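You operate a simulated robot arm through the tools that you are given. There is no shell and no other tool.

The job below is to be done with a simulated robot arm. You get a single attempt, and the scene is never put back.

JOB
Find the faulty bobbin with the checker and swap it for the one on the green peg.
Fine: step till it shows FAULT; that bobbin goes on the orange peg.

Only the result counts: the job must be done as asked and must still hold three seconds after the hand-in. Knocking over, shifting, dropping, spilling or breaking anything else fails it.

ROBOT AND FRAMES
A 6-joint arm with a two-finger parallel gripper, fixed in place. Base frame: the origin is on the floor under the middle of its stand, x ahead of it, y to its left, z up. Units: cm, degrees, N and s.
With the tool pointing down near the work surface it reaches from about 32 to 70 cm from the base axis. Its first joint turns from -166.0 to 166.0 degrees. Payload 4.1 kg.
The tool frame sits at the grasp point between the pads (the TCP): z along the fingers, y along the line on which they close. The tips reach 2.3 cm beyond it. Largest opening 9.4 cm; finger width 3.8, thickness 1; the body of the gripper, 5.4 by 9.6 cm, starts 3.9 cm behind the TCP.
Orientation is that of the tool frame in the base frame, as a unit quaternion [w, x, y, z]. With the fingers straight down and closing along the base's y, the tool's x points along the base's -x, its y along +y and its z along -z.

CONTROLS
- The arm moves only by the tool drive_tool. Its arguments are lists of equal length, an entry for each row: "translation": the shift along the base's x, y, z in units of 400 mm (1.0 is 400 mm), a list of three; "angular": the turn, a rotation vector about the base's x, y, z in units of 45 degrees (1.0 is 45 degrees), a list of three; "jaw": the closure in counts, from 0 (fully open) to 255 (shut). In form: {"translation": [[x, y, z], ...], "angular": [[wx, wy, wz], ...], "jaw": [jaw, ...]}. A call has 1 to 20 rows; each row is the pose to reach, as a shift and turn from the pose commanded when the call began. A call with a number of a shift or a turn outside -1 to 1 is refused whole. Rows are played at 5 a second. More than 5 cm and 8.6 degrees between two rows, or a gripper value outside its range, and nothing of the call is played. Where a pose cannot be reached the arm comes as near as it can. A force on the tool above 40 N (or 10 N above the force at the start of the call, whichever is more), or a blocked arm, ends the call early, and 0.2 s more pass. Each finger travels about 4.5 cm/s and halts on what it meets, pressing with about 32 N; the grip force reading is that of the motor and also rises with nothing between the fingers. The clock runs only during rows and for 0.2 s after the last one: add rows that repeat a pose to give the fingers time. The reply holds the time, the measured pose of the TCP, the force on the tool along the base axes, the opening and the grip force, in the units named above and with some noise, with the torque about the TCP (base axes, N m) and any sound that the robot's microphone picked up.
- Cameras (640 x 400 px; columns grow to the right, rows downward): "scene" is fixed at [21.85, 50.07, 163.17]; the picture's right is [-0.91, -0.41, 0.00], its down [-0.40, 0.89, -0.21] and it looks along [0.08, -0.19, -0.98] (base axes); focal length 293 px, centre (320, 200). "wrist" rides on the gripper at [8.6, 1.6, -7.4] in the tool frame; the picture's right is [-0.18, 0.98, 0.00], its down [-0.58, -0.11, -0.81] and it looks along [-0.79, -0.15, 0.59] (tool axes); focal length 243 px, centre (320, 200). There is no depth. A picture from a camera that has moved, and an enlarged one, comes with that camera's place and axes in the base frame and with its lens. The place of the scene camera against the robot may be out by one fixed shift of up to 1.8 cm in any direction.
- capture(camera): a new picture of that camera. No time passes.
- lift_body(by): slides the trunk up (or, below 0, down) by that many cm; the arm rides with it, the base frame stays. It gives what a move gives, with no picture.
- inspect(camera, box): a new picture of the part [left, top, right, bottom] of that camera's present view, enlarged. No time passes.
- sign_off(): hands the job in; it is judged then, once.

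Places have to be worked out from the pictures, the camera data and where the tool is seen. Open the gripper and draw the arm clear of the work before you hand the job in, unless the task says otherwise.

The tools are called after ">>>" as name(argument=value, ...) on one line, values as JSON. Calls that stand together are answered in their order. drive_tool: Moves the arm, as the interface text tells. Its arguments: {"type":"object","properties":{"translation":{"type":"array","items":{"type":"array","items":{"type":"number"}}},"angular":{"type":"array","items":{"type":"array","items":{"type":"number"}}},"jaw":{"type":"array","items":{"type":"number"}}},"required":["translation","angular","jaw"]} The other tools are called the same way: lift_body (by) moves the trunk up or down; capture (camera) takes a picture; inspect (camera, box) takes an enlarged picture of a part of a camera's view; sign_off () hands the job in.

At the start:

```text
time: 0.0
tool_pos: [25.0, 28.12, 123.48]
tool_rot: [0.0, 0.0, 1.0, 0.0]
contact_force: [0.4, 0.4, -0.4]
wrist_torque: [0.0, 0.01, 0.0]
finger_gap: 9.39
grip_force: 0.1
trunk travel left (down, up): [-52.5, 6.5]
```

scene: 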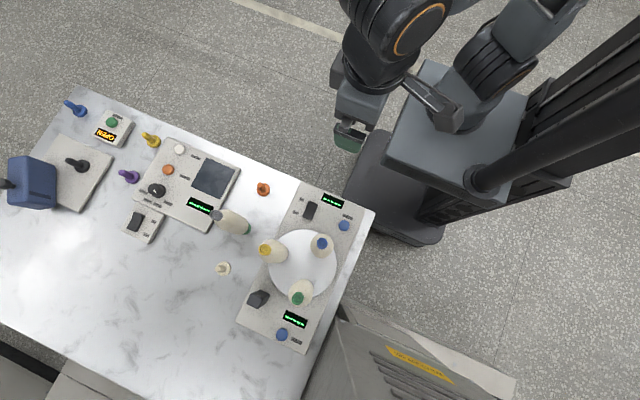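
wrist: 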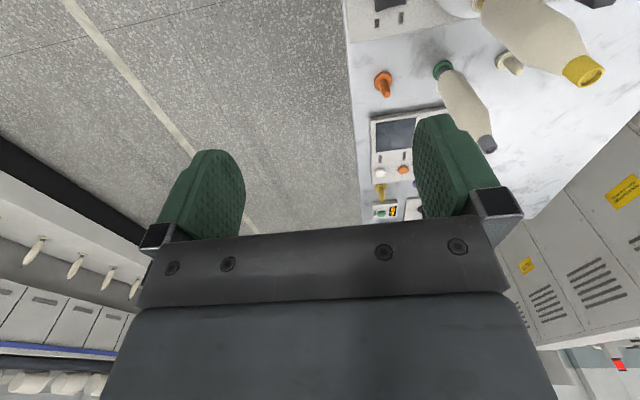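

I start by looking at the bench closely in enlarged views before moving anything.

>>> inspect(camera="scene", box=[220, 170, 380, 270])

>>> inspect(camera="scene", box=[220, 260, 380, 360])

>>> inspect(camera="scene", box=[110, 130, 270, 230])

>>> inspect(camera="scene", box=[0, 85, 160, 185])

>>> inspect(camera="scene", box=[0, 150, 160, 250])

```text
4.00 times, centred on (300, 220) of scene
camera zoom: at [21.85, 50.07, 163.17], right [-0.91, -0.41, 0.0], down [-0.4, 0.89, -0.21], along [0.08, -0.19, -0.98], focal length 1172 px, centre (400, 120)
```

zoom: 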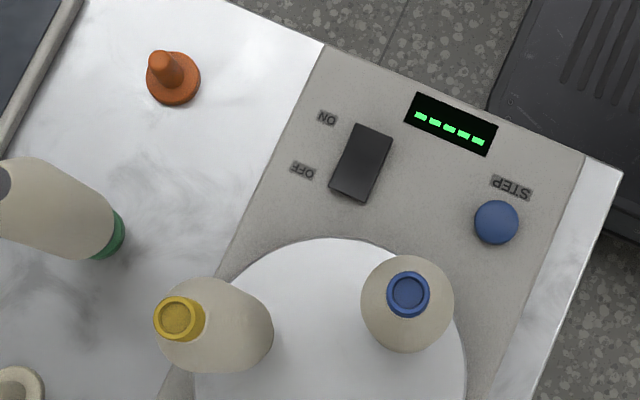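

```text
4.00 times, centred on (300, 310) of scene
camera zoom: at [21.85, 50.07, 163.17], right [-0.91, -0.41, 0.0], down [-0.4, 0.89, -0.21], along [0.08, -0.19, -0.98], focal length 1172 px, centre (400, -240)
```

zoom: 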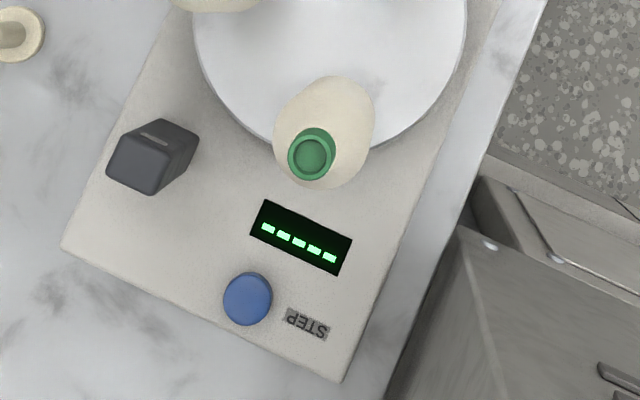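

```text
4.00 times, centred on (190, 180) of scene
camera zoom: at [21.85, 50.07, 163.17], right [-0.91, -0.41, 0.0], down [-0.4, 0.89, -0.21], along [0.08, -0.19, -0.98], focal length 1172 px, centre (840, 280)
```

zoom: 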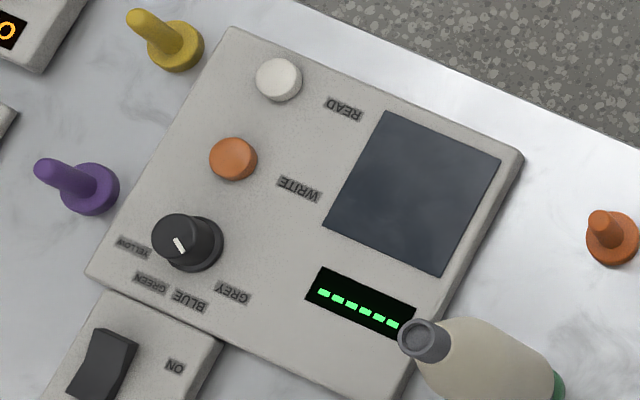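

```text
4.00 times, centred on (80, 135) of scene
camera zoom: at [21.85, 50.07, 163.17], right [-0.91, -0.41, 0.0], down [-0.4, 0.89, -0.21], along [0.08, -0.19, -0.98], focal length 1172 px, centre (1280, 460)
```

zoom: 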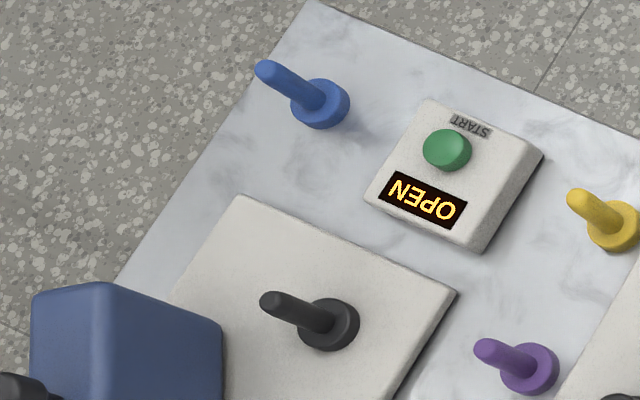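

```text
4.00 times, centred on (80, 200) of scene
camera zoom: at [21.85, 50.07, 163.17], right [-0.91, -0.41, 0.0], down [-0.4, 0.89, -0.21], along [0.08, -0.19, -0.98], focal length 1172 px, centre (1280, 200)
```

zoom: 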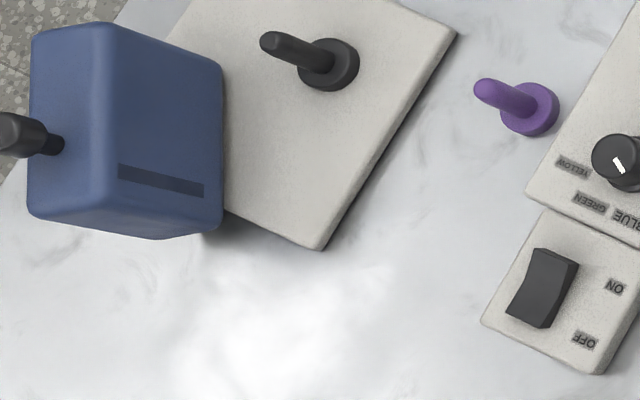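

The orange peg triangulates from both cameras to about (45.8, 37.8) on a bench surface near z=80. I'll zoom the wrist view to learn the bobbin and peg shapes before moving.

>>> inspect(camera="wrist", box=[350, 0, 640, 180])

>>> inspect(camera="scene", box=[235, 220, 347, 290])

>>> inspect(camera="scene", box=[200, 200, 296, 260])

```text
2.21 times, centred on (495, 90) of wrist
camera zoom: at [16.4, 29.82, 131.02], right [0.18, 0.98, 0.0], down [0.58, -0.11, 0.81], along [0.79, -0.15, -0.59], focal length 535 px, centre (-66, 443)
```

zoom: 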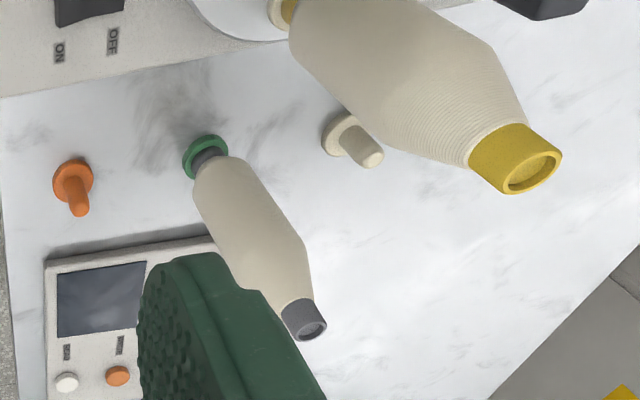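

```text
5.71 times, centred on (291, 255) of scene
camera zoom: at [21.85, 50.07, 163.17], right [-0.91, -0.41, 0.0], down [-0.4, 0.89, -0.21], along [0.08, -0.19, -0.98], focal length 1675 px, centre (486, -114)
```

zoom: 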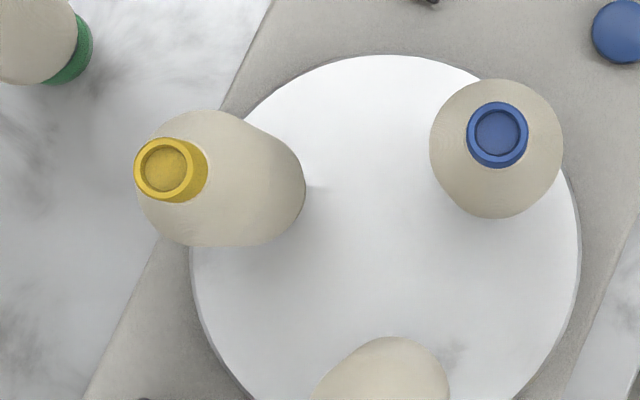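

```text
6.67 times, centred on (248, 230) of scene
camera zoom: at [21.85, 50.07, 163.17], right [-0.91, -0.41, 0.0], down [-0.4, 0.89, -0.21], along [0.08, -0.19, -0.98], focal length 1954 px, centre (800, 0)
```

zoom: 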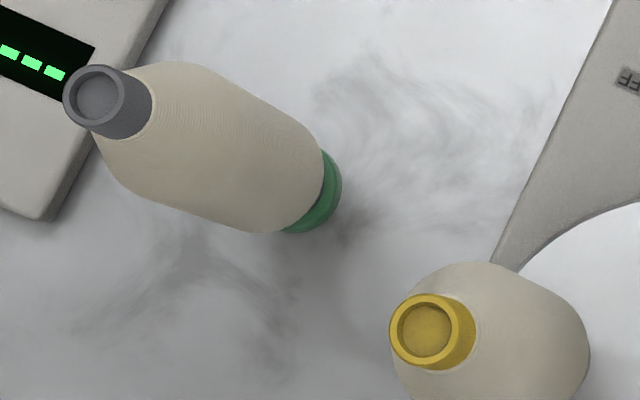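

The bobbins are yarn spools on narrow coloured cores, standing roughly 20+ cm tall on pegs; the checker has a turntable with three of them. I'll yaw the tool 45° at the present height so the wrist camera swings toward the turntable.

>>> drive_tool(translation=[[0, 0, 0], [0, 0, 0], [0, 0, 0], [0, 0, 0], [0, 0, 0], [0, 0, 0], [0, 0, 0]], angular=[[0, 0, 0.17], [0, 0, 0.34], [0, 0, 0.51], [0, 0, 0.68], [0, 0, 0.85], [0, 0, 1.0], [0, 0, 1.0]], jaw=[0, 0, 0, 0, 0, 0, 0])

>>> drive_tool(translation=[[0, 0, 0], [0, 0, 0], [0, 0, 0], [0, 0, 0], [0, 0, 0], [0, 0, 0], [0, 0, 0]], angular=[[0, 0, 0.17], [0, 0, 0.34], [0, 0, 0.51], [0, 0, 0.68], [0, 0, 0.85], [0, 0, 1.0], [0, 0, 1.0]], jaw=[0, 0, 0, 0, 0, 0, 0])

>>> capture(camera="wrist")

>>> capture(camera="scene")

```text
time: 1.6
tool_pos: [24.98, 28.19, 123.53]
tool_rot: [0.0, -0.383, 0.924, -0.001]
contact_force: [-0.6, -0.1, -0.1]
wrist_torque: [0.01, -0.02, -0.03]
finger_gap: 9.42
grip_force: 0.1
trunk travel left (down, up): [-52.5, 6.5]
```

```text
time: 3.2
tool_pos: [25.04, 28.25, 123.5]
tool_rot: [0.001, -0.707, 0.707, 0.0]
contact_force: [-0.2, 0.3, -0.5]
wrist_torque: [0.0, 0.01, 0.02]
finger_gap: 9.4
grip_force: 0.0
trunk travel left (down, up): [-52.5, 6.5]
```

```text
taken
camera wrist: at [23.45, 19.56, 131.01], right [-0.98, 0.18, 0.0], down [0.11, 0.58, 0.81], along [0.15, 0.79, -0.59], focal length 243 px, centre (320, 200)
```

wrist: 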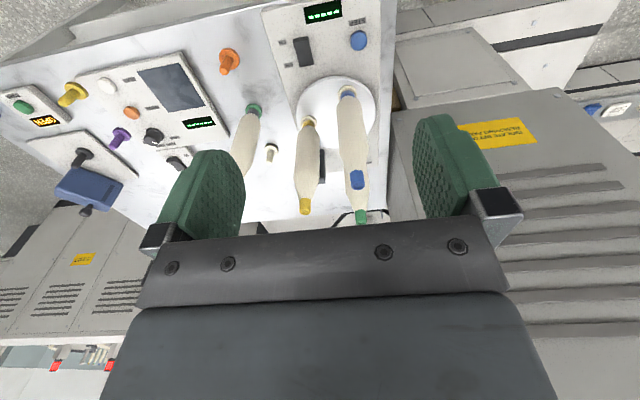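

```text
taken
```

scene: 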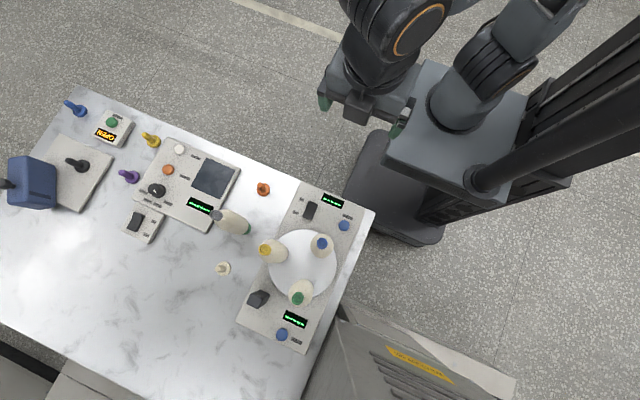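

The tool is now yawed 90° with the wrist camera facing the bench. I'll enlarge the turntable area.

>>> inspect(camera="wrist", box=[240, 0, 400, 100])

>>> inspect(camera="wrist", box=[230, 70, 422, 232])

>>> inspect(camera="wrist", box=[80, 50, 272, 170])

```text
4.00 times, centred on (320, 50) of wrist
camera zoom: at [23.45, 19.56, 131.01], right [-0.98, 0.18, 0.0], down [0.11, 0.58, 0.81], along [0.15, 0.79, -0.59], focal length 970 px, centre (320, 800)
```

zoom: 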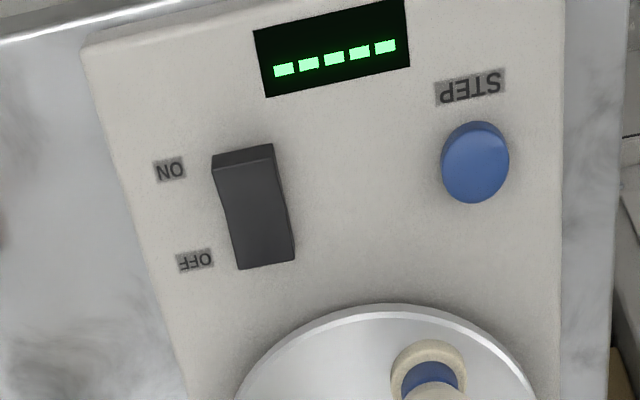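

```text
2.47 times, centred on (326, 151) of wrist
camera zoom: at [23.45, 19.56, 131.01], right [-0.98, 0.18, 0.0], down [0.11, 0.58, 0.81], along [0.15, 0.79, -0.59], focal length 599 px, centre (305, 321)
```

zoom: 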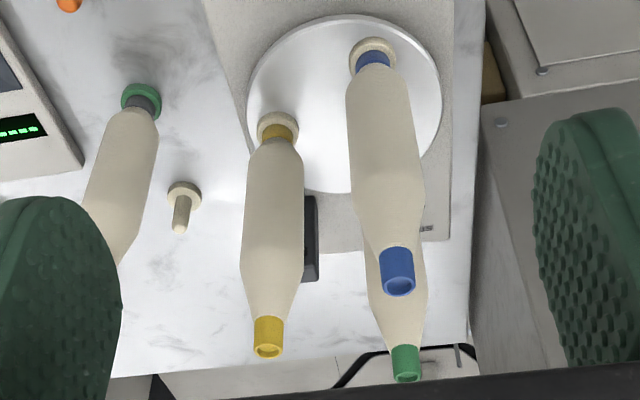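

```text
3.33 times, centred on (176, 110) of wrist
camera zoom: at [23.45, 19.56, 131.01], right [-0.98, 0.18, 0.0], down [0.11, 0.58, 0.81], along [0.15, 0.79, -0.59], focal length 809 px, centre (800, 500)
```

zoom: 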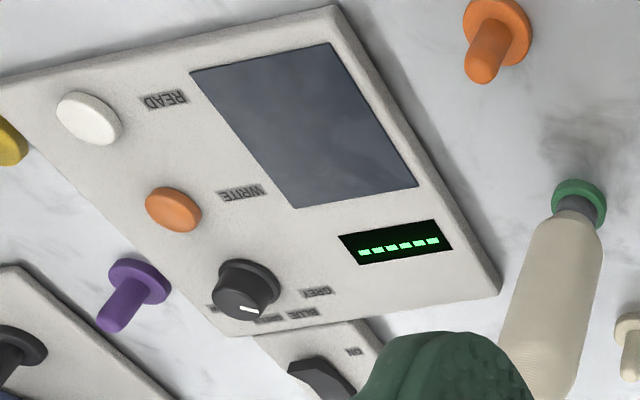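

The wrist view shows ivory peg flanges on the turntable (radius about 6.2 cm, three slots) and a rocker with ON/OFF. I'll zoom hard on the rocker, the dark block behind the turntable and the far panel.

>>> inspect(camera="wrist", box=[270, 30, 334, 70])

>>> inspect(camera="scene", box=[292, 195, 332, 220])

>>> inspect(camera="scene", box=[235, 280, 299, 320])

>>> inspect(camera="scene", box=[120, 202, 168, 232])

>>> inspect(camera="wrist", box=[290, 130, 410, 235])

```text
10.00 times, centred on (302, 50) of wrist
camera zoom: at [23.45, 19.56, 131.01], right [-0.98, 0.18, 0.0], down [0.11, 0.58, 0.81], along [0.15, 0.79, -0.59], focal length 2426 px, centre (500, 1700)
```

zoom: 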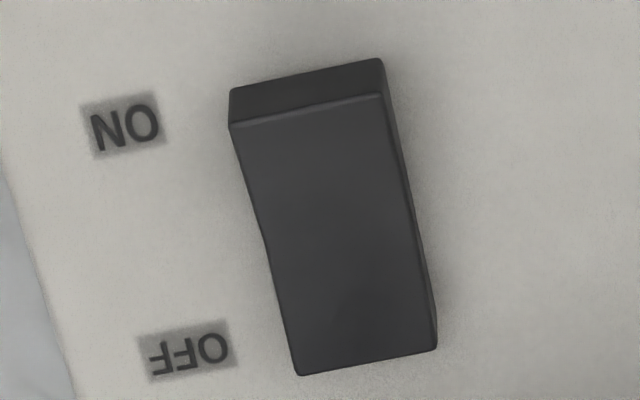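

```text
16.00 times, centred on (312, 208) of scene
camera zoom: at [21.85, 50.07, 163.17], right [-0.91, -0.41, 0.0], down [-0.4, 0.89, -0.21], along [0.08, -0.19, -0.98], focal length 4689 px, centre (448, 80)
```

zoom: 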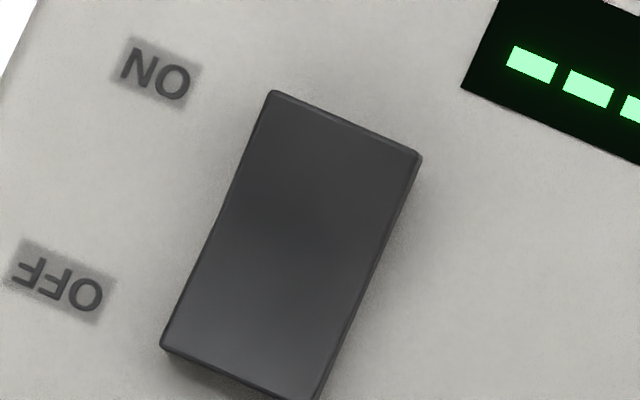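

```text
10.00 times, centred on (267, 300) of scene
camera zoom: at [21.85, 50.07, 163.17], right [-0.91, -0.41, 0.0], down [-0.4, 0.89, -0.21], along [0.08, -0.19, -0.98], focal length 2930 px, centre (850, -800)
```

zoom: 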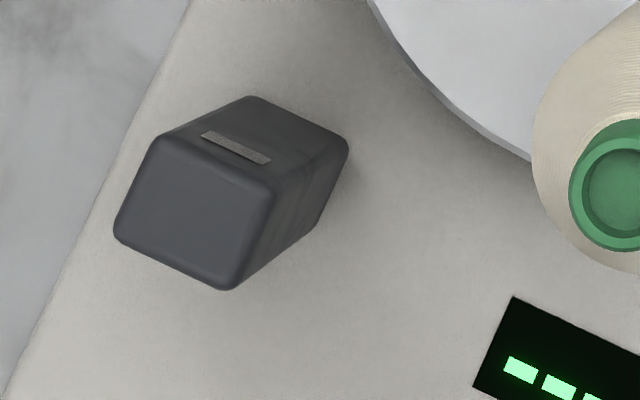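

```text
13.33 times, centred on (144, 217) of scene
camera zoom: at [21.85, 50.07, 163.17], right [-0.91, -0.41, 0.0], down [-0.4, 0.89, -0.21], along [0.08, -0.19, -0.98], focal length 3907 px, centre (2667, -27)
```

zoom: 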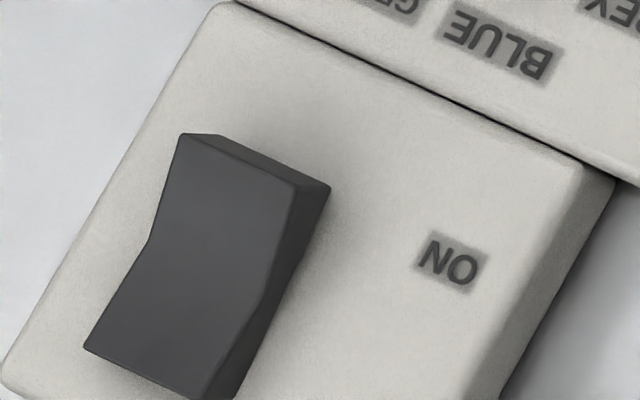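

```text
3.81 times, centred on (350, 182) of wrist
camera zoom: at [23.45, 19.56, 131.01], right [-0.98, 0.18, 0.0], down [0.11, 0.58, 0.81], along [0.15, 0.79, -0.59], focal length 924 px, centre (206, 267)
```

zoom: 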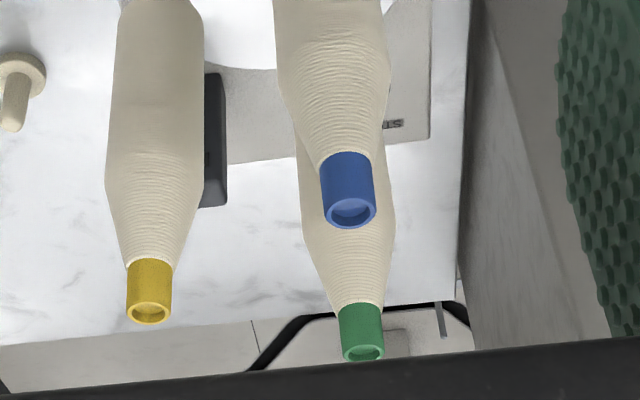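

The geometry from both cameras puts the rocker's ON end at about (30.0, 36.1) with its top at z≈84.5 and the OFF end lower at z≈83.8, so the checker is OFF. I'll lower the trunk 20 cm with the tool still beside the bench edge, then check.

>>> lift_body(by=-15)

>>> capture(camera="scene")

>>> capture(camera="wrist")

```text
time: 5.0
tool_pos: [25.11, 28.22, 108.57]
tool_rot: [0.001, -0.707, 0.707, 0.0]
contact_force: [-0.1, 0.2, 0.1]
wrist_torque: [0.0, -0.02, -0.02]
finger_gap: 9.39
grip_force: 0.0
trunk travel left (down, up): [-37.5, 21.5]
```

```text
taken
```

scene: 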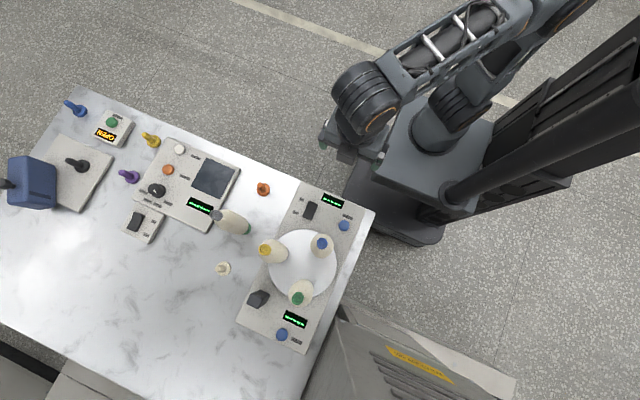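

```text
taken
camera wrist: at [23.43, 19.56, 116.02], right [-0.98, 0.18, 0.0], down [0.11, 0.58, 0.81], along [0.15, 0.79, -0.59], focal length 243 px, centre (320, 200)
```

wrist: 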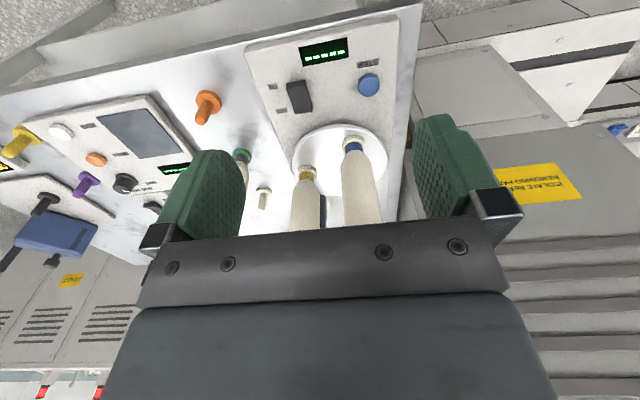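

The checker rocker, STEP button and display are clearly in view and the arm hangs from the robot side, clear of the bobbins. I'll close the jaw and move to a hover over the rocker's ON end at (30, 36, z≈95).

>>> drive_tool(translation=[[0.04, 0.065, -0.07], [0.08, 0.13, -0.14], [0.122, 0.195, -0.21], [0.122, 0.195, -0.28], [0.122, 0.195, -0.34], [0.122, 0.195, -0.34]], angular=[[0, 0, 0], [0, 0, 0], [0, 0, 0], [0, 0, 0], [0, 0, 0], [0, 0, 0]], jaw=[255, 255, 255, 255, 255, 255])

>>> capture(camera="wrist")

>>> capture(camera="scene")

```text
time: 6.3
tool_pos: [29.83, 36.07, 94.98]
tool_rot: [0.0, 0.707, -0.707, 0.0]
contact_force: [-0.3, -0.3, 0.7]
wrist_torque: [-0.01, 0.03, -0.01]
finger_gap: 0.0
grip_force: 31.8
trunk travel left (down, up): [-37.5, 21.5]
```

```text
taken
camera wrist: at [28.25, 27.42, 102.39], right [-0.98, 0.18, 0.0], down [0.11, 0.58, 0.81], along [0.15, 0.79, -0.59], focal length 243 px, centre (320, 200)
```

wrist: 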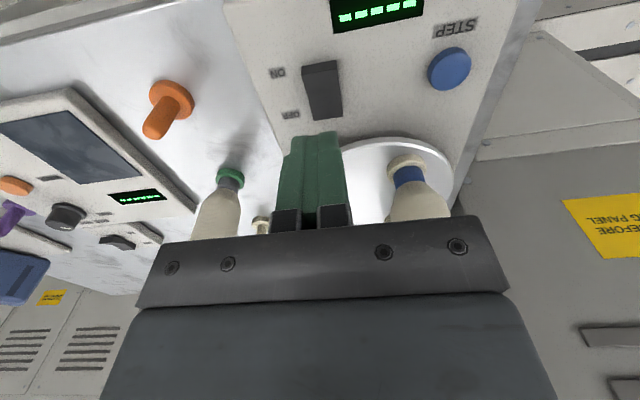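

```text
taken
```

scene: 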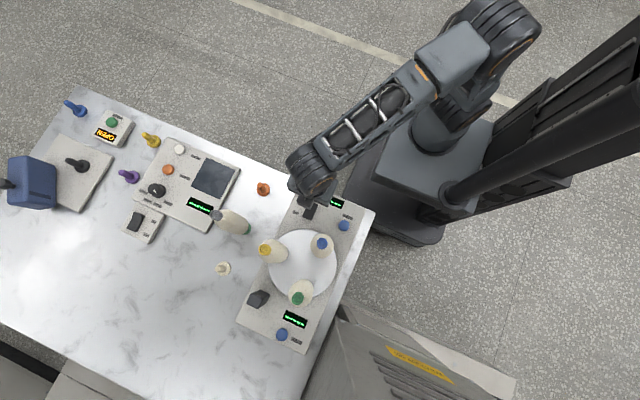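

The closed fingertips hover above the ON end of the rocker. I'll descend in small steps to press it, with the force stop as a guard.

>>> drive_tool(translation=[[0, 0, -0.08], [0, 0, -0.15], [0, 0, -0.17], [0, 0, -0.18], [0, 0, -0.19], [0, 0, -0.2], [0, 0, -0.205], [0, 0, -0.21], [0, 0, -0.215]], angular=[[0, 0, 0], [0, 0, 0], [0, 0, 0], [0, 0, 0], [0, 0, 0], [0, 0, 0], [0, 0, 0], [0, 0, 0], [0, 0, 0]], jaw=[255, 255, 255, 255, 255, 255, 255, 255, 255])

>>> capture(camera="wrist")

```text
time: 8.3
tool_pos: [30.02, 36.09, 86.44]
tool_rot: [0.0, 0.707, -0.707, 0.0]
contact_force: [0.3, 0.9, 0.4]
wrist_torque: [-0.02, -0.01, 0.0]
finger_gap: 0.0
grip_force: 31.6
trunk travel left (down, up): [-37.5, 21.5]
```

```text
taken
camera wrist: at [28.34, 27.36, 93.81], right [-0.98, 0.18, 0.0], down [0.11, 0.58, 0.81], along [0.15, 0.79, -0.59], focal length 243 px, centre (320, 200)
```

wrist: 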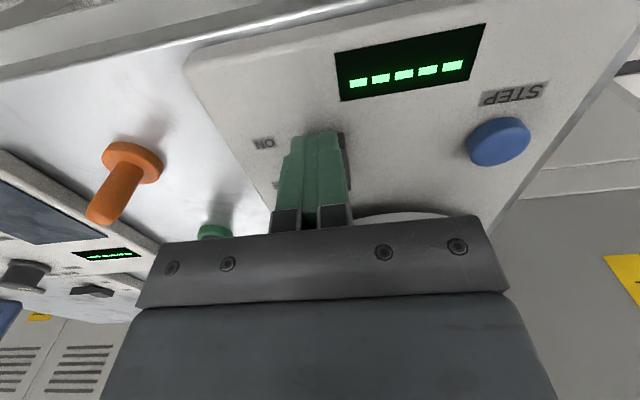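

No contact yet with the tips at z≈84.1, so I continue down slowly in 2 mm steps.

>>> drive_tool(translation=[[0, 0, -0.005], [0, 0, -0.01], [0, 0, -0.015], [0, 0, -0.02], [0, 0, -0.025], [0, 0, -0.03]], angular=[[0, 0, 0], [0, 0, 0], [0, 0, 0], [0, 0, 0], [0, 0, 0], [0, 0, 0]], jaw=[255, 255, 255, 255, 255, 255])

>>> inspect(camera="wrist", box=[240, 20, 560, 220])

```text
time: 9.7
tool_pos: [29.88, 36.04, 85.85]
tool_rot: [0.005, -0.707, 0.708, 0.001]
contact_force: [-5.5, -8.8, 19.9]
wrist_torque: [0.14, 0.15, 0.11]
finger_gap: 0.0
grip_force: 31.9
trunk travel left (down, up): [-37.5, 21.5]
stopped in row 6: the force on the tool passed its limit at 43 N (the readings are from after the stop); the commanded pose is now the measured one
```

```text
2.00 times, centred on (400, 120) of wrist
camera zoom: at [28.27, 27.31, 93.16], right [-0.98, 0.19, 0.0], down [0.1, 0.57, 0.81], along [0.15, 0.8, -0.58], focal length 485 px, centre (160, 360)
```

zoom: 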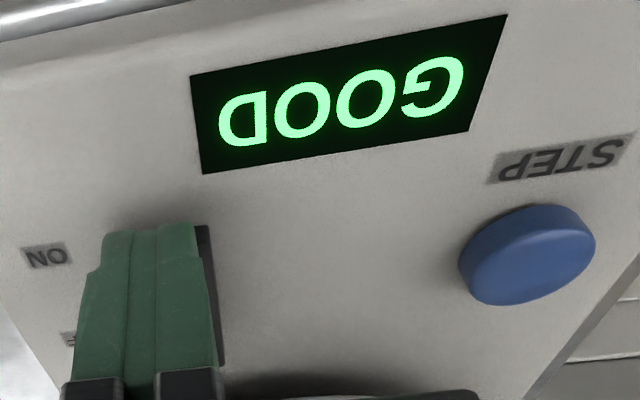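

The switch clicked over: the near display now reads GOOD. I'll lift off and look at the turntable and the far display.

>>> drive_tool(translation=[[0, 0, 0.02], [0, 0, 0.06], [0, 0, 0.14], [0, 0, 0.23]], angular=[[0, 0, 0], [0, 0, 0], [0, 0, 0], [0, 0, 0]], jaw=[255, 255, 255, 255])

>>> capture(camera="scene")

>>> inspect(camera="scene", box=[225, 180, 385, 280])

>>> inspect(camera="scene", box=[225, 260, 385, 360])

>>> capture(camera="wrist")

```text
time: 10.7
tool_pos: [30.02, 36.34, 94.77]
tool_rot: [0.003, -0.706, 0.708, 0.001]
contact_force: [0.0, 0.7, 0.2]
wrist_torque: [0.04, 0.0, -0.03]
finger_gap: 0.0
grip_force: 32.2
trunk travel left (down, up): [-37.5, 21.5]
```

```text
taken
```

scene: 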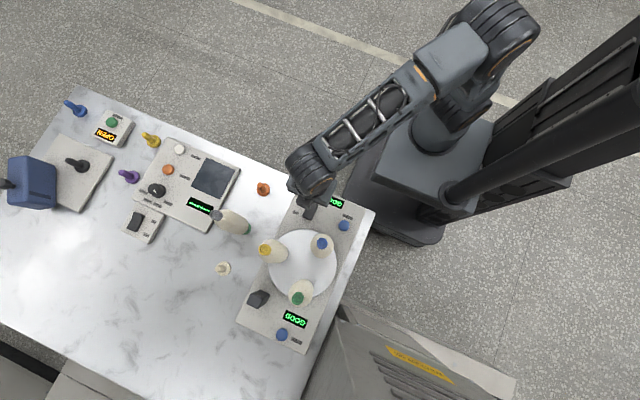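

```text
4.00 times, centred on (305, 230) of scene
camera zoom: at [21.85, 50.07, 163.17], right [-0.91, -0.41, 0.0], down [-0.4, 0.89, -0.21], along [0.08, -0.19, -0.98], focal length 1172 px, centre (380, 80)
```

zoom: 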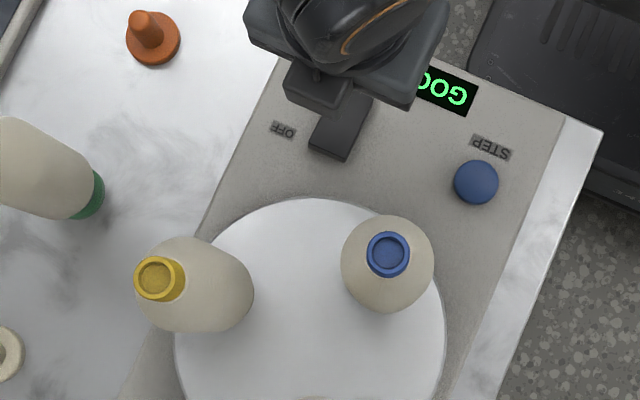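

```text
4.00 times, centred on (305, 310) of scene
camera zoom: at [21.85, 50.07, 163.17], right [-0.91, -0.41, 0.0], down [-0.4, 0.89, -0.21], along [0.08, -0.19, -0.98], focal length 1172 px, centre (380, -240)
```

zoom: 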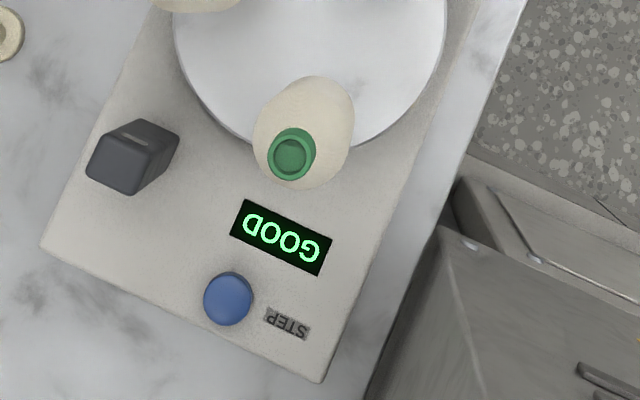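

```text
taken
camera wrist: at [28.37, 27.54, 102.16], right [-0.98, 0.19, 0.0], down [0.11, 0.58, 0.81], along [0.15, 0.8, -0.59], focal length 243 px, centre (320, 200)
```

wrist: 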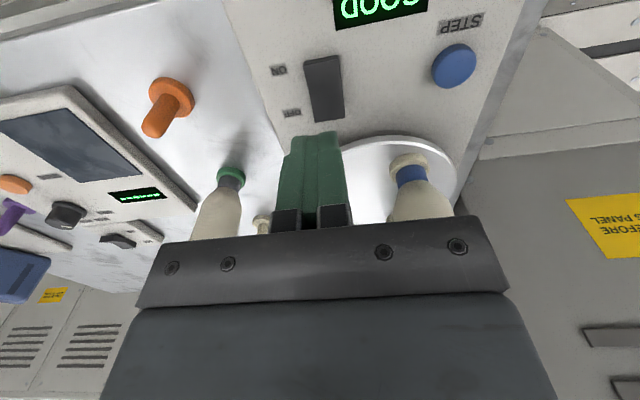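

Both displays read GOOD and the turntable has not moved; the reading head's slit at (32, 62.7) faces −y, i.e. along the line of the yellow bobbin, but I'll verify that by watching the steps. I now move over the near STEP button, staying on its robot side for clearance to the turning bobbins.

>>> drive_tool(translation=[[-0.09, 0.006, 0], [-0.18, 0.012, 0], [-0.25, 0.0165, 0], [-0.25, 0.0165, -0.06], [-0.25, 0.0165, -0.12], [-0.25, 0.0165, -0.17], [-0.25, 0.0165, -0.19], [-0.25, 0.0165, -0.19]], angular=[[0, 0, 0], [0, 0, 0], [0, 0, 0], [0, 0, 0], [0, 0, 0], [0, 0, 0], [0, 0, 0], [0, 0, 0]], jaw=[255, 255, 255, 255, 255, 255, 255, 255])

>>> capture(camera="wrist")

>>> inspect(camera="scene", box=[265, 155, 425, 255])

```text
time: 12.5
tool_pos: [19.96, 36.8, 87.17]
tool_rot: [0.004, -0.707, 0.707, 0.001]
contact_force: [-0.4, -0.4, 0.0]
wrist_torque: [0.01, 0.01, -0.02]
finger_gap: 0.02
grip_force: 32.0
trunk travel left (down, up): [-37.5, 21.5]
```

```text
taken
camera wrist: at [18.29, 28.09, 94.59], right [-0.98, 0.19, 0.0], down [0.11, 0.58, 0.81], along [0.15, 0.8, -0.59], focal length 243 px, centre (320, 200)
```

wrist: 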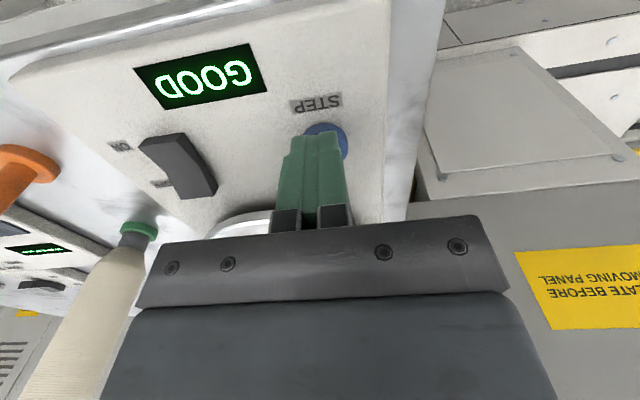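

```text
4.00 times, centred on (345, 205) of scene
camera zoom: at [21.85, 50.07, 163.17], right [-0.91, -0.41, 0.0], down [-0.4, 0.89, -0.21], along [0.08, -0.19, -0.98], focal length 1172 px, centre (220, 180)
```

zoom: 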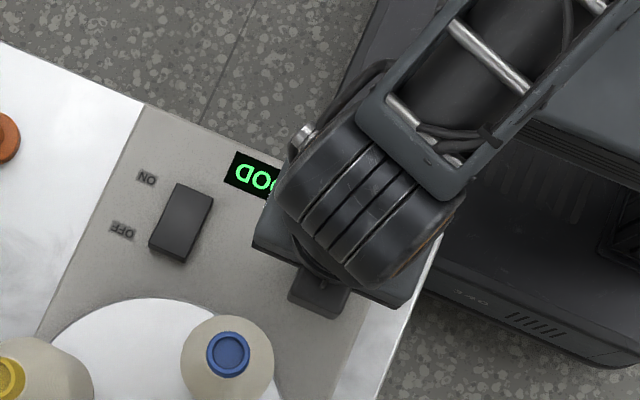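

The closed tips sit just above the STEP button with clear space to the blue bobbin. I'll press down in 1.5–2 mm steps and watch the display.

>>> drive_tool(translation=[[0, 0, -0.01], [0, 0, -0.015], [0, 0, -0.02], [0, 0, -0.025], [0, 0, -0.03], [0, 0, -0.035], [0, 0, -0.04]], angular=[[0, 0, 0], [0, 0, 0], [0, 0, 0], [0, 0, 0], [0, 0, 0], [0, 0, 0], [0, 0, 0]], jaw=[255, 255, 255, 255, 255, 255, 255])

>>> capture(camera="wrist")

>>> inspect(camera="scene", box=[225, 180, 417, 300])

```text
time: 14.1
tool_pos: [20.09, 36.68, 85.58]
tool_rot: [0.004, -0.707, 0.708, 0.001]
contact_force: [0.2, 0.2, 1.2]
wrist_torque: [-0.02, -0.01, 0.02]
finger_gap: 0.0
grip_force: 32.0
trunk travel left (down, up): [-37.5, 21.5]
```

```text
taken
camera wrist: at [18.38, 28.11, 92.98], right [-0.98, 0.19, 0.0], down [0.11, 0.57, 0.81], along [0.15, 0.8, -0.58], focal length 243 px, centre (320, 200)
```

wrist: 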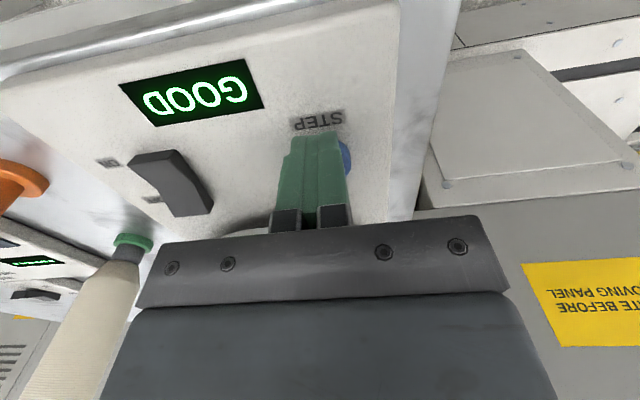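

```text
3.33 times, centred on (321, 240) of scene
camera zoom: at [21.85, 50.07, 163.17], right [-0.91, -0.41, 0.0], down [-0.4, 0.89, -0.21], along [0.08, -0.19, -0.98], focal length 977 px, centre (317, 67)
```

zoom: 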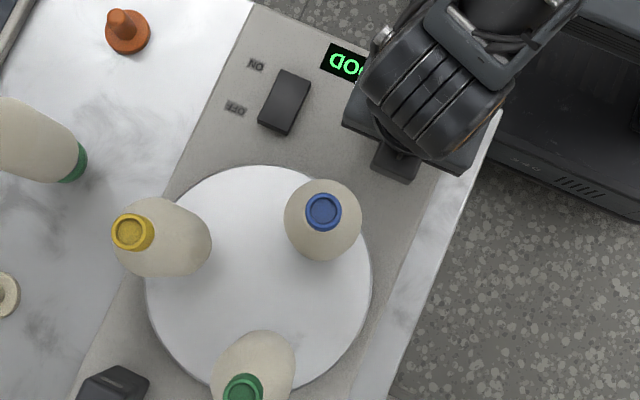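

Barely touching (about 1 N) with the tips at z≈83.3; I continue pressing down slowly.

>>> drive_tool(translation=[[0, 0, -0.003], [0, 0, -0.006], [0, 0, -0.009], [0, 0, -0.012], [0, 0, -0.015], [0, 0, -0.018]], angular=[[0, 0, 0], [0, 0, 0], [0, 0, 0], [0, 0, 0], [0, 0, 0], [0, 0, 0]], jaw=[255, 255, 255, 255, 255, 255])

>>> inspect(camera="wrist", box=[80, 40, 400, 240])

>>> inspect(camera="scene", box=[225, 180, 417, 300])

```text
time: 15.5
tool_pos: [20.13, 36.7, 85.02]
tool_rot: [0.006, -0.707, 0.708, 0.001]
contact_force: [0.6, 3.0, 26.9]
wrist_torque: [0.28, -0.03, -0.01]
finger_gap: 0.0
grip_force: 32.1
trunk travel left (down, up): [-37.5, 21.5]
heard: click
```

```text
2.00 times, centred on (240, 140) of wrist
camera zoom: at [18.36, 28.07, 92.38], right [-0.98, 0.19, 0.0], down [0.1, 0.57, 0.81], along [0.15, 0.8, -0.58], focal length 485 px, centre (480, 320)
```

zoom: 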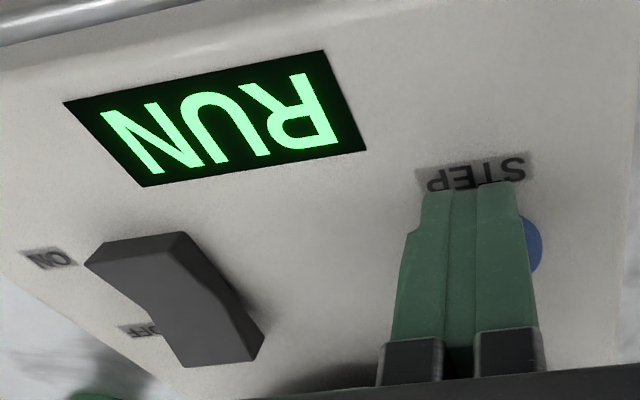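

```text
3.33 times, centred on (321, 240) of scene
camera zoom: at [21.85, 50.07, 163.17], right [-0.91, -0.41, 0.0], down [-0.4, 0.89, -0.21], along [0.08, -0.19, -0.98], focal length 977 px, centre (317, 67)
```

zoom: 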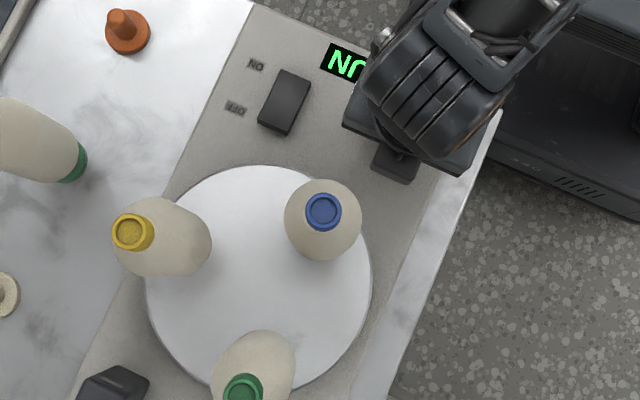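

The STEP clicked and the display shows RUN. I release the button by lifting about 1 cm and watch the rotation.

>>> drive_tool(translation=[[0, 0, 0.02], [0, -0.01, 0.04]], angular=[[0, 0, 0], [0, 0, 0]], jaw=[255, 255])

>>> inspect(camera="scene", box=[225, 180, 417, 340])

```text
time: 16.1
tool_pos: [20.0, 36.35, 86.32]
tool_rot: [0.003, -0.706, 0.708, 0.0]
contact_force: [0.6, -0.2, 0.1]
wrist_torque: [0.0, 0.02, -0.02]
finger_gap: 0.0
grip_force: 32.2
trunk travel left (down, up): [-37.5, 21.5]
```

```text
2.50 times, centred on (321, 260) of scene
camera zoom: at [21.85, 50.07, 163.17], right [-0.91, -0.41, 0.0], down [-0.4, 0.89, -0.21], along [0.08, -0.19, -0.98], focal length 733 px, centre (318, 50)
```

zoom: 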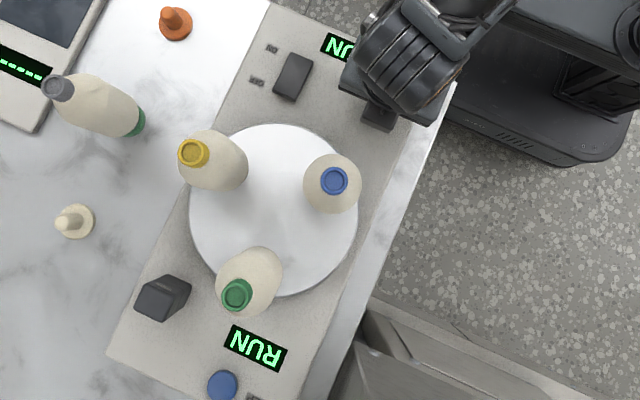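

The table is turning clockwise as seen from above (yellow heads toward the blue slot). I wait for it to finish.

>>> drive_tool(translation=[[0, 0, 0], [0, 0, 0], [0, 0, 0], [0, 0, 0], [0, 0, 0], [0, 0, 0], [0, 0, 0], [0, 0, 0]], angular=[[0, 0, 0], [0, 0, 0], [0, 0, 0], [0, 0, 0], [0, 0, 0], [0, 0, 0], [0, 0, 0], [0, 0, 0]], jaw=[255, 255, 255, 255, 255, 255, 255, 255])

>>> inspect(camera="scene", box=[225, 180, 417, 340])

```text
time: 17.9
tool_pos: [20.13, 36.4, 86.5]
tool_rot: [0.005, -0.706, 0.708, 0.0]
contact_force: [0.3, 0.3, 1.0]
wrist_torque: [0.01, -0.01, 0.0]
finger_gap: 0.0
grip_force: 32.0
trunk travel left (down, up): [-37.5, 21.5]
```

```text
2.50 times, centred on (321, 260) of scene
camera zoom: at [21.85, 50.07, 163.17], right [-0.91, -0.41, 0.0], down [-0.4, 0.89, -0.21], along [0.08, -0.19, -0.98], focal length 733 px, centre (318, 50)
```

zoom: 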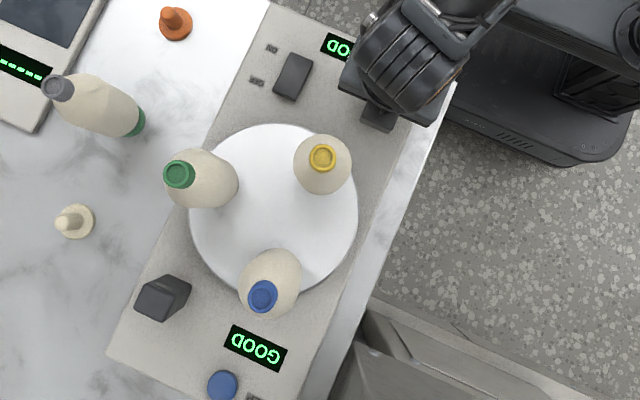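

Rotation done: one slot (120°) per step, and it reads GOOD again. I press STEP once more at the same spot.

>>> drive_tool(translation=[[0, 0.01, -0.015], [0, 0.01, -0.025], [0, 0.01, -0.031], [0, 0.01, -0.035], [0, 0.01, -0.039]], angular=[[0, 0, 0], [0, 0, 0], [0, 0, 0], [0, 0, 0], [0, 0, 0]], jaw=[255, 255, 255, 255, 255])

>>> inspect(camera="wrist", box=[80, 40, 400, 240])

```text
time: 19.1
tool_pos: [20.17, 36.86, 85.07]
tool_rot: [0.007, -0.706, 0.708, 0.002]
contact_force: [3.3, -1.1, 23.9]
wrist_torque: [0.2, -0.09, 0.06]
finger_gap: 0.0
grip_force: 32.4
trunk travel left (down, up): [-37.5, 21.5]
heard: click
```

```text
2.00 times, centred on (240, 140) of wrist
camera zoom: at [18.38, 28.08, 92.42], right [-0.98, 0.19, 0.0], down [0.1, 0.57, 0.81], along [0.15, 0.8, -0.58], focal length 485 px, centre (480, 320)
```

zoom: 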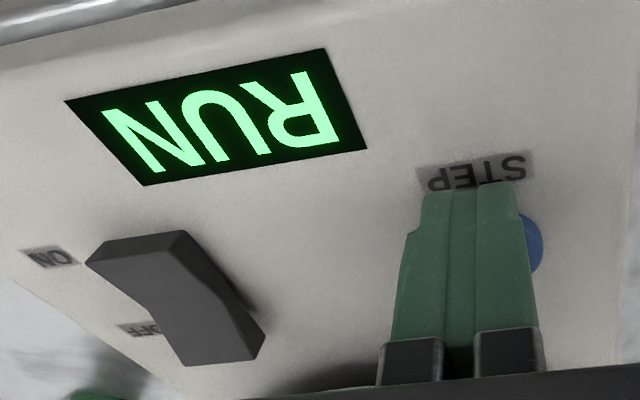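

One click, RUN again. I lift off and wait for the turn to end.

>>> drive_tool(translation=[[0, 0, 0.02], [0, -0.01, 0.04], [0, -0.01, 0.06], [0, -0.01, 0.06], [0, -0.01, 0.06], [0, -0.01, 0.06], [0, -0.01, 0.06], [0, -0.01, 0.06], [0, -0.01, 0.06], [0, -0.01, 0.06], [0, -0.01, 0.06], [0, -0.01, 0.06]], angular=[[0, 0, 0], [0, 0, 0], [0, 0, 0], [0, 0, 0], [0, 0, 0], [0, 0, 0], [0, 0, 0], [0, 0, 0], [0, 0, 0], [0, 0, 0], [0, 0, 0], [0, 0, 0]], jaw=[255, 255, 255, 255, 255, 255, 255, 255, 255, 255, 255, 255])

>>> inspect(camera="scene", box=[225, 180, 417, 340])

>>> capture(camera="wrist")

```text
time: 21.7
tool_pos: [19.94, 36.41, 87.23]
tool_rot: [0.004, -0.707, 0.707, 0.001]
contact_force: [1.2, -0.4, -0.2]
wrist_torque: [-0.04, -0.03, 0.01]
finger_gap: 0.0
grip_force: 31.9
trunk travel left (down, up): [-37.5, 21.5]
```

```text
2.50 times, centred on (321, 260) of scene
camera zoom: at [21.85, 50.07, 163.17], right [-0.91, -0.41, 0.0], down [-0.4, 0.89, -0.21], along [0.08, -0.19, -0.98], focal length 733 px, centre (318, 50)
```

zoom: 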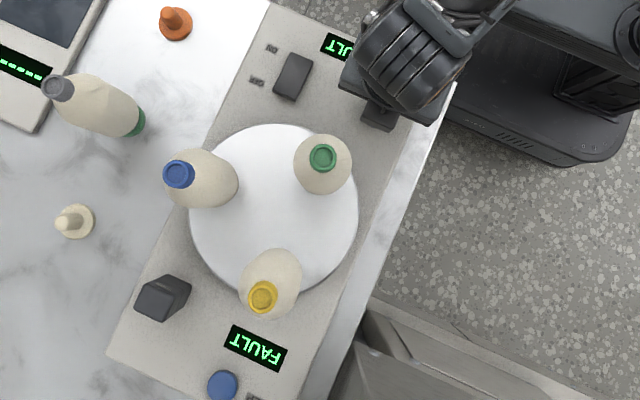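

```text
taken
camera wrist: at [18.39, 27.69, 94.66], right [-0.98, 0.19, 0.0], down [0.11, 0.58, 0.81], along [0.15, 0.8, -0.59], focal length 243 px, centre (320, 200)
```

wrist: 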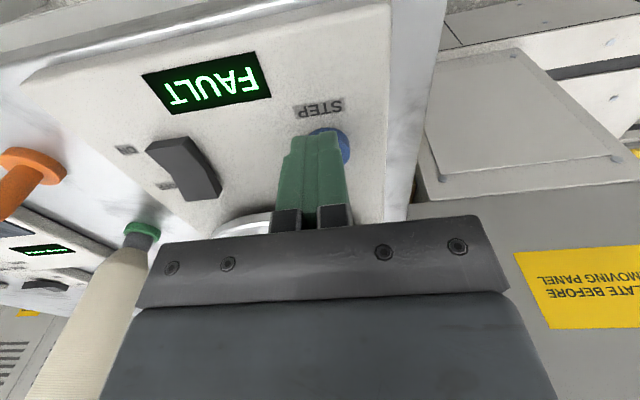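

FAULT now shows, and the slot in line with the reading head's slit (x≈32.1, y≈52.0, top z≈108.8) holds the blue-cored bobbin. I'll raise the trunk to bring the gripper above all bobbins before approaching it, and later confirm by watching the display when it is lifted.

>>> lift_body(by=15)

>>> capture(camera="wrist")

```text
time: 23.4
tool_pos: [20.03, 36.38, 102.17]
tool_rot: [0.005, -0.706, 0.708, 0.0]
contact_force: [0.2, -0.3, 0.3]
wrist_torque: [0.0, 0.0, 0.02]
finger_gap: 0.01
grip_force: 31.8
trunk travel left (down, up): [-52.5, 6.5]
```

```text
taken
camera wrist: at [18.39, 27.69, 109.65], right [-0.98, 0.19, 0.0], down [0.11, 0.58, 0.81], along [0.15, 0.8, -0.59], focal length 243 px, centre (320, 200)
```

wrist: 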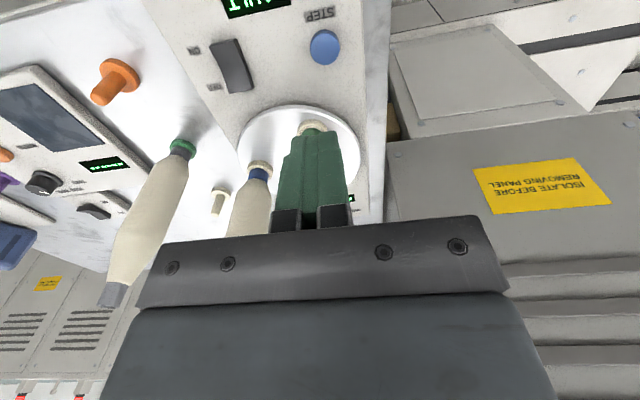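

I inspect the orange peg, green peg and blue bobbin from this pose for triangulation before moving on.

>>> inspect(camera="wrist", box=[80, 40, 176, 100])

>>> inspect(camera="wrist", box=[144, 120, 208, 160])

>>> inspect(camera="scene", box=[243, 176, 283, 201])

>>> inspect(camera="scene", box=[205, 205, 269, 245])

>>> inspect(camera="scene", box=[250, 230, 306, 265])

```text
6.67 times, centred on (128, 70) of wrist
camera zoom: at [18.39, 27.69, 109.65], right [-0.98, 0.19, 0.0], down [0.11, 0.58, 0.81], along [0.15, 0.8, -0.59], focal length 1618 px, centre (1600, 1067)
```

zoom: 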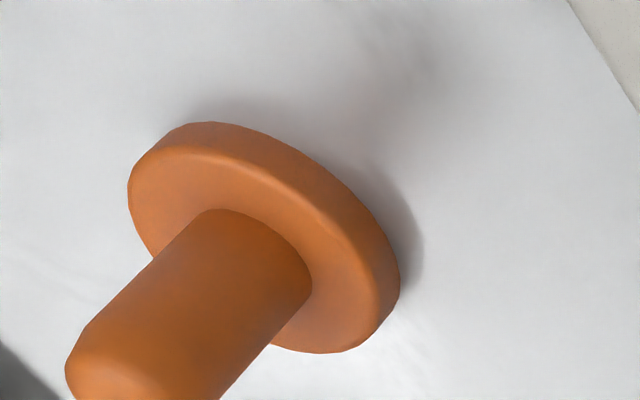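

```text
10.00 times, centred on (176, 140) of wrist
camera zoom: at [18.39, 27.69, 109.65], right [-0.98, 0.19, 0.0], down [0.11, 0.58, 0.81], along [0.15, 0.8, -0.59], focal length 2426 px, centre (1760, 800)
```

zoom: 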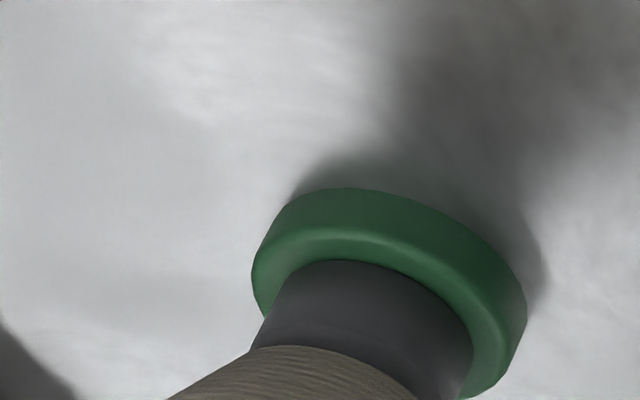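

```text
16.00 times, centred on (263, 188) of scene
camera zoom: at [21.85, 50.07, 163.17], right [-0.91, -0.41, 0.0], down [-0.4, 0.89, -0.21], along [0.08, -0.19, -0.98], focal length 4689 px, centre (1232, 384)
```

zoom: 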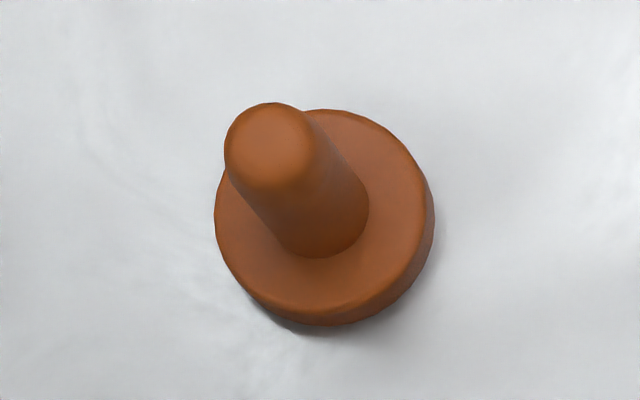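

```text
10.00 times, centred on (237, 225) of scene
camera zoom: at [21.85, 50.07, 163.17], right [-0.91, -0.41, 0.0], down [-0.4, 0.89, -0.21], along [0.08, -0.19, -0.98], focal length 2930 px, centre (1150, -50)
```

zoom: 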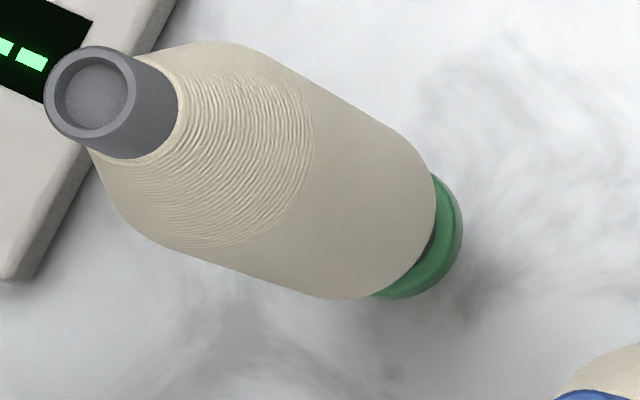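

```text
11.43 times, centred on (278, 248) of scene
camera zoom: at [21.85, 50.07, 163.17], right [-0.91, -0.41, 0.0], down [-0.4, 0.89, -0.21], along [0.08, -0.19, -0.98], focal length 3349 px, centre (800, -343)
```

zoom: 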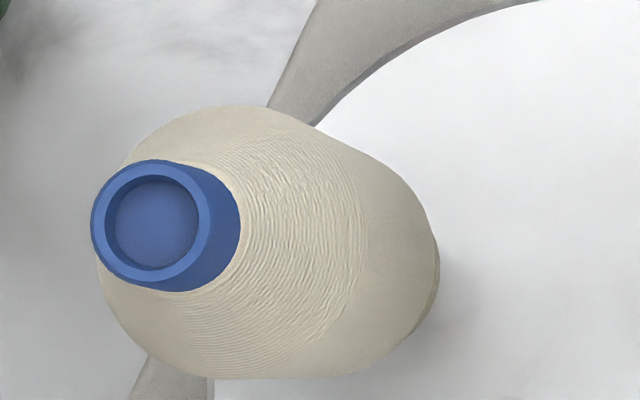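

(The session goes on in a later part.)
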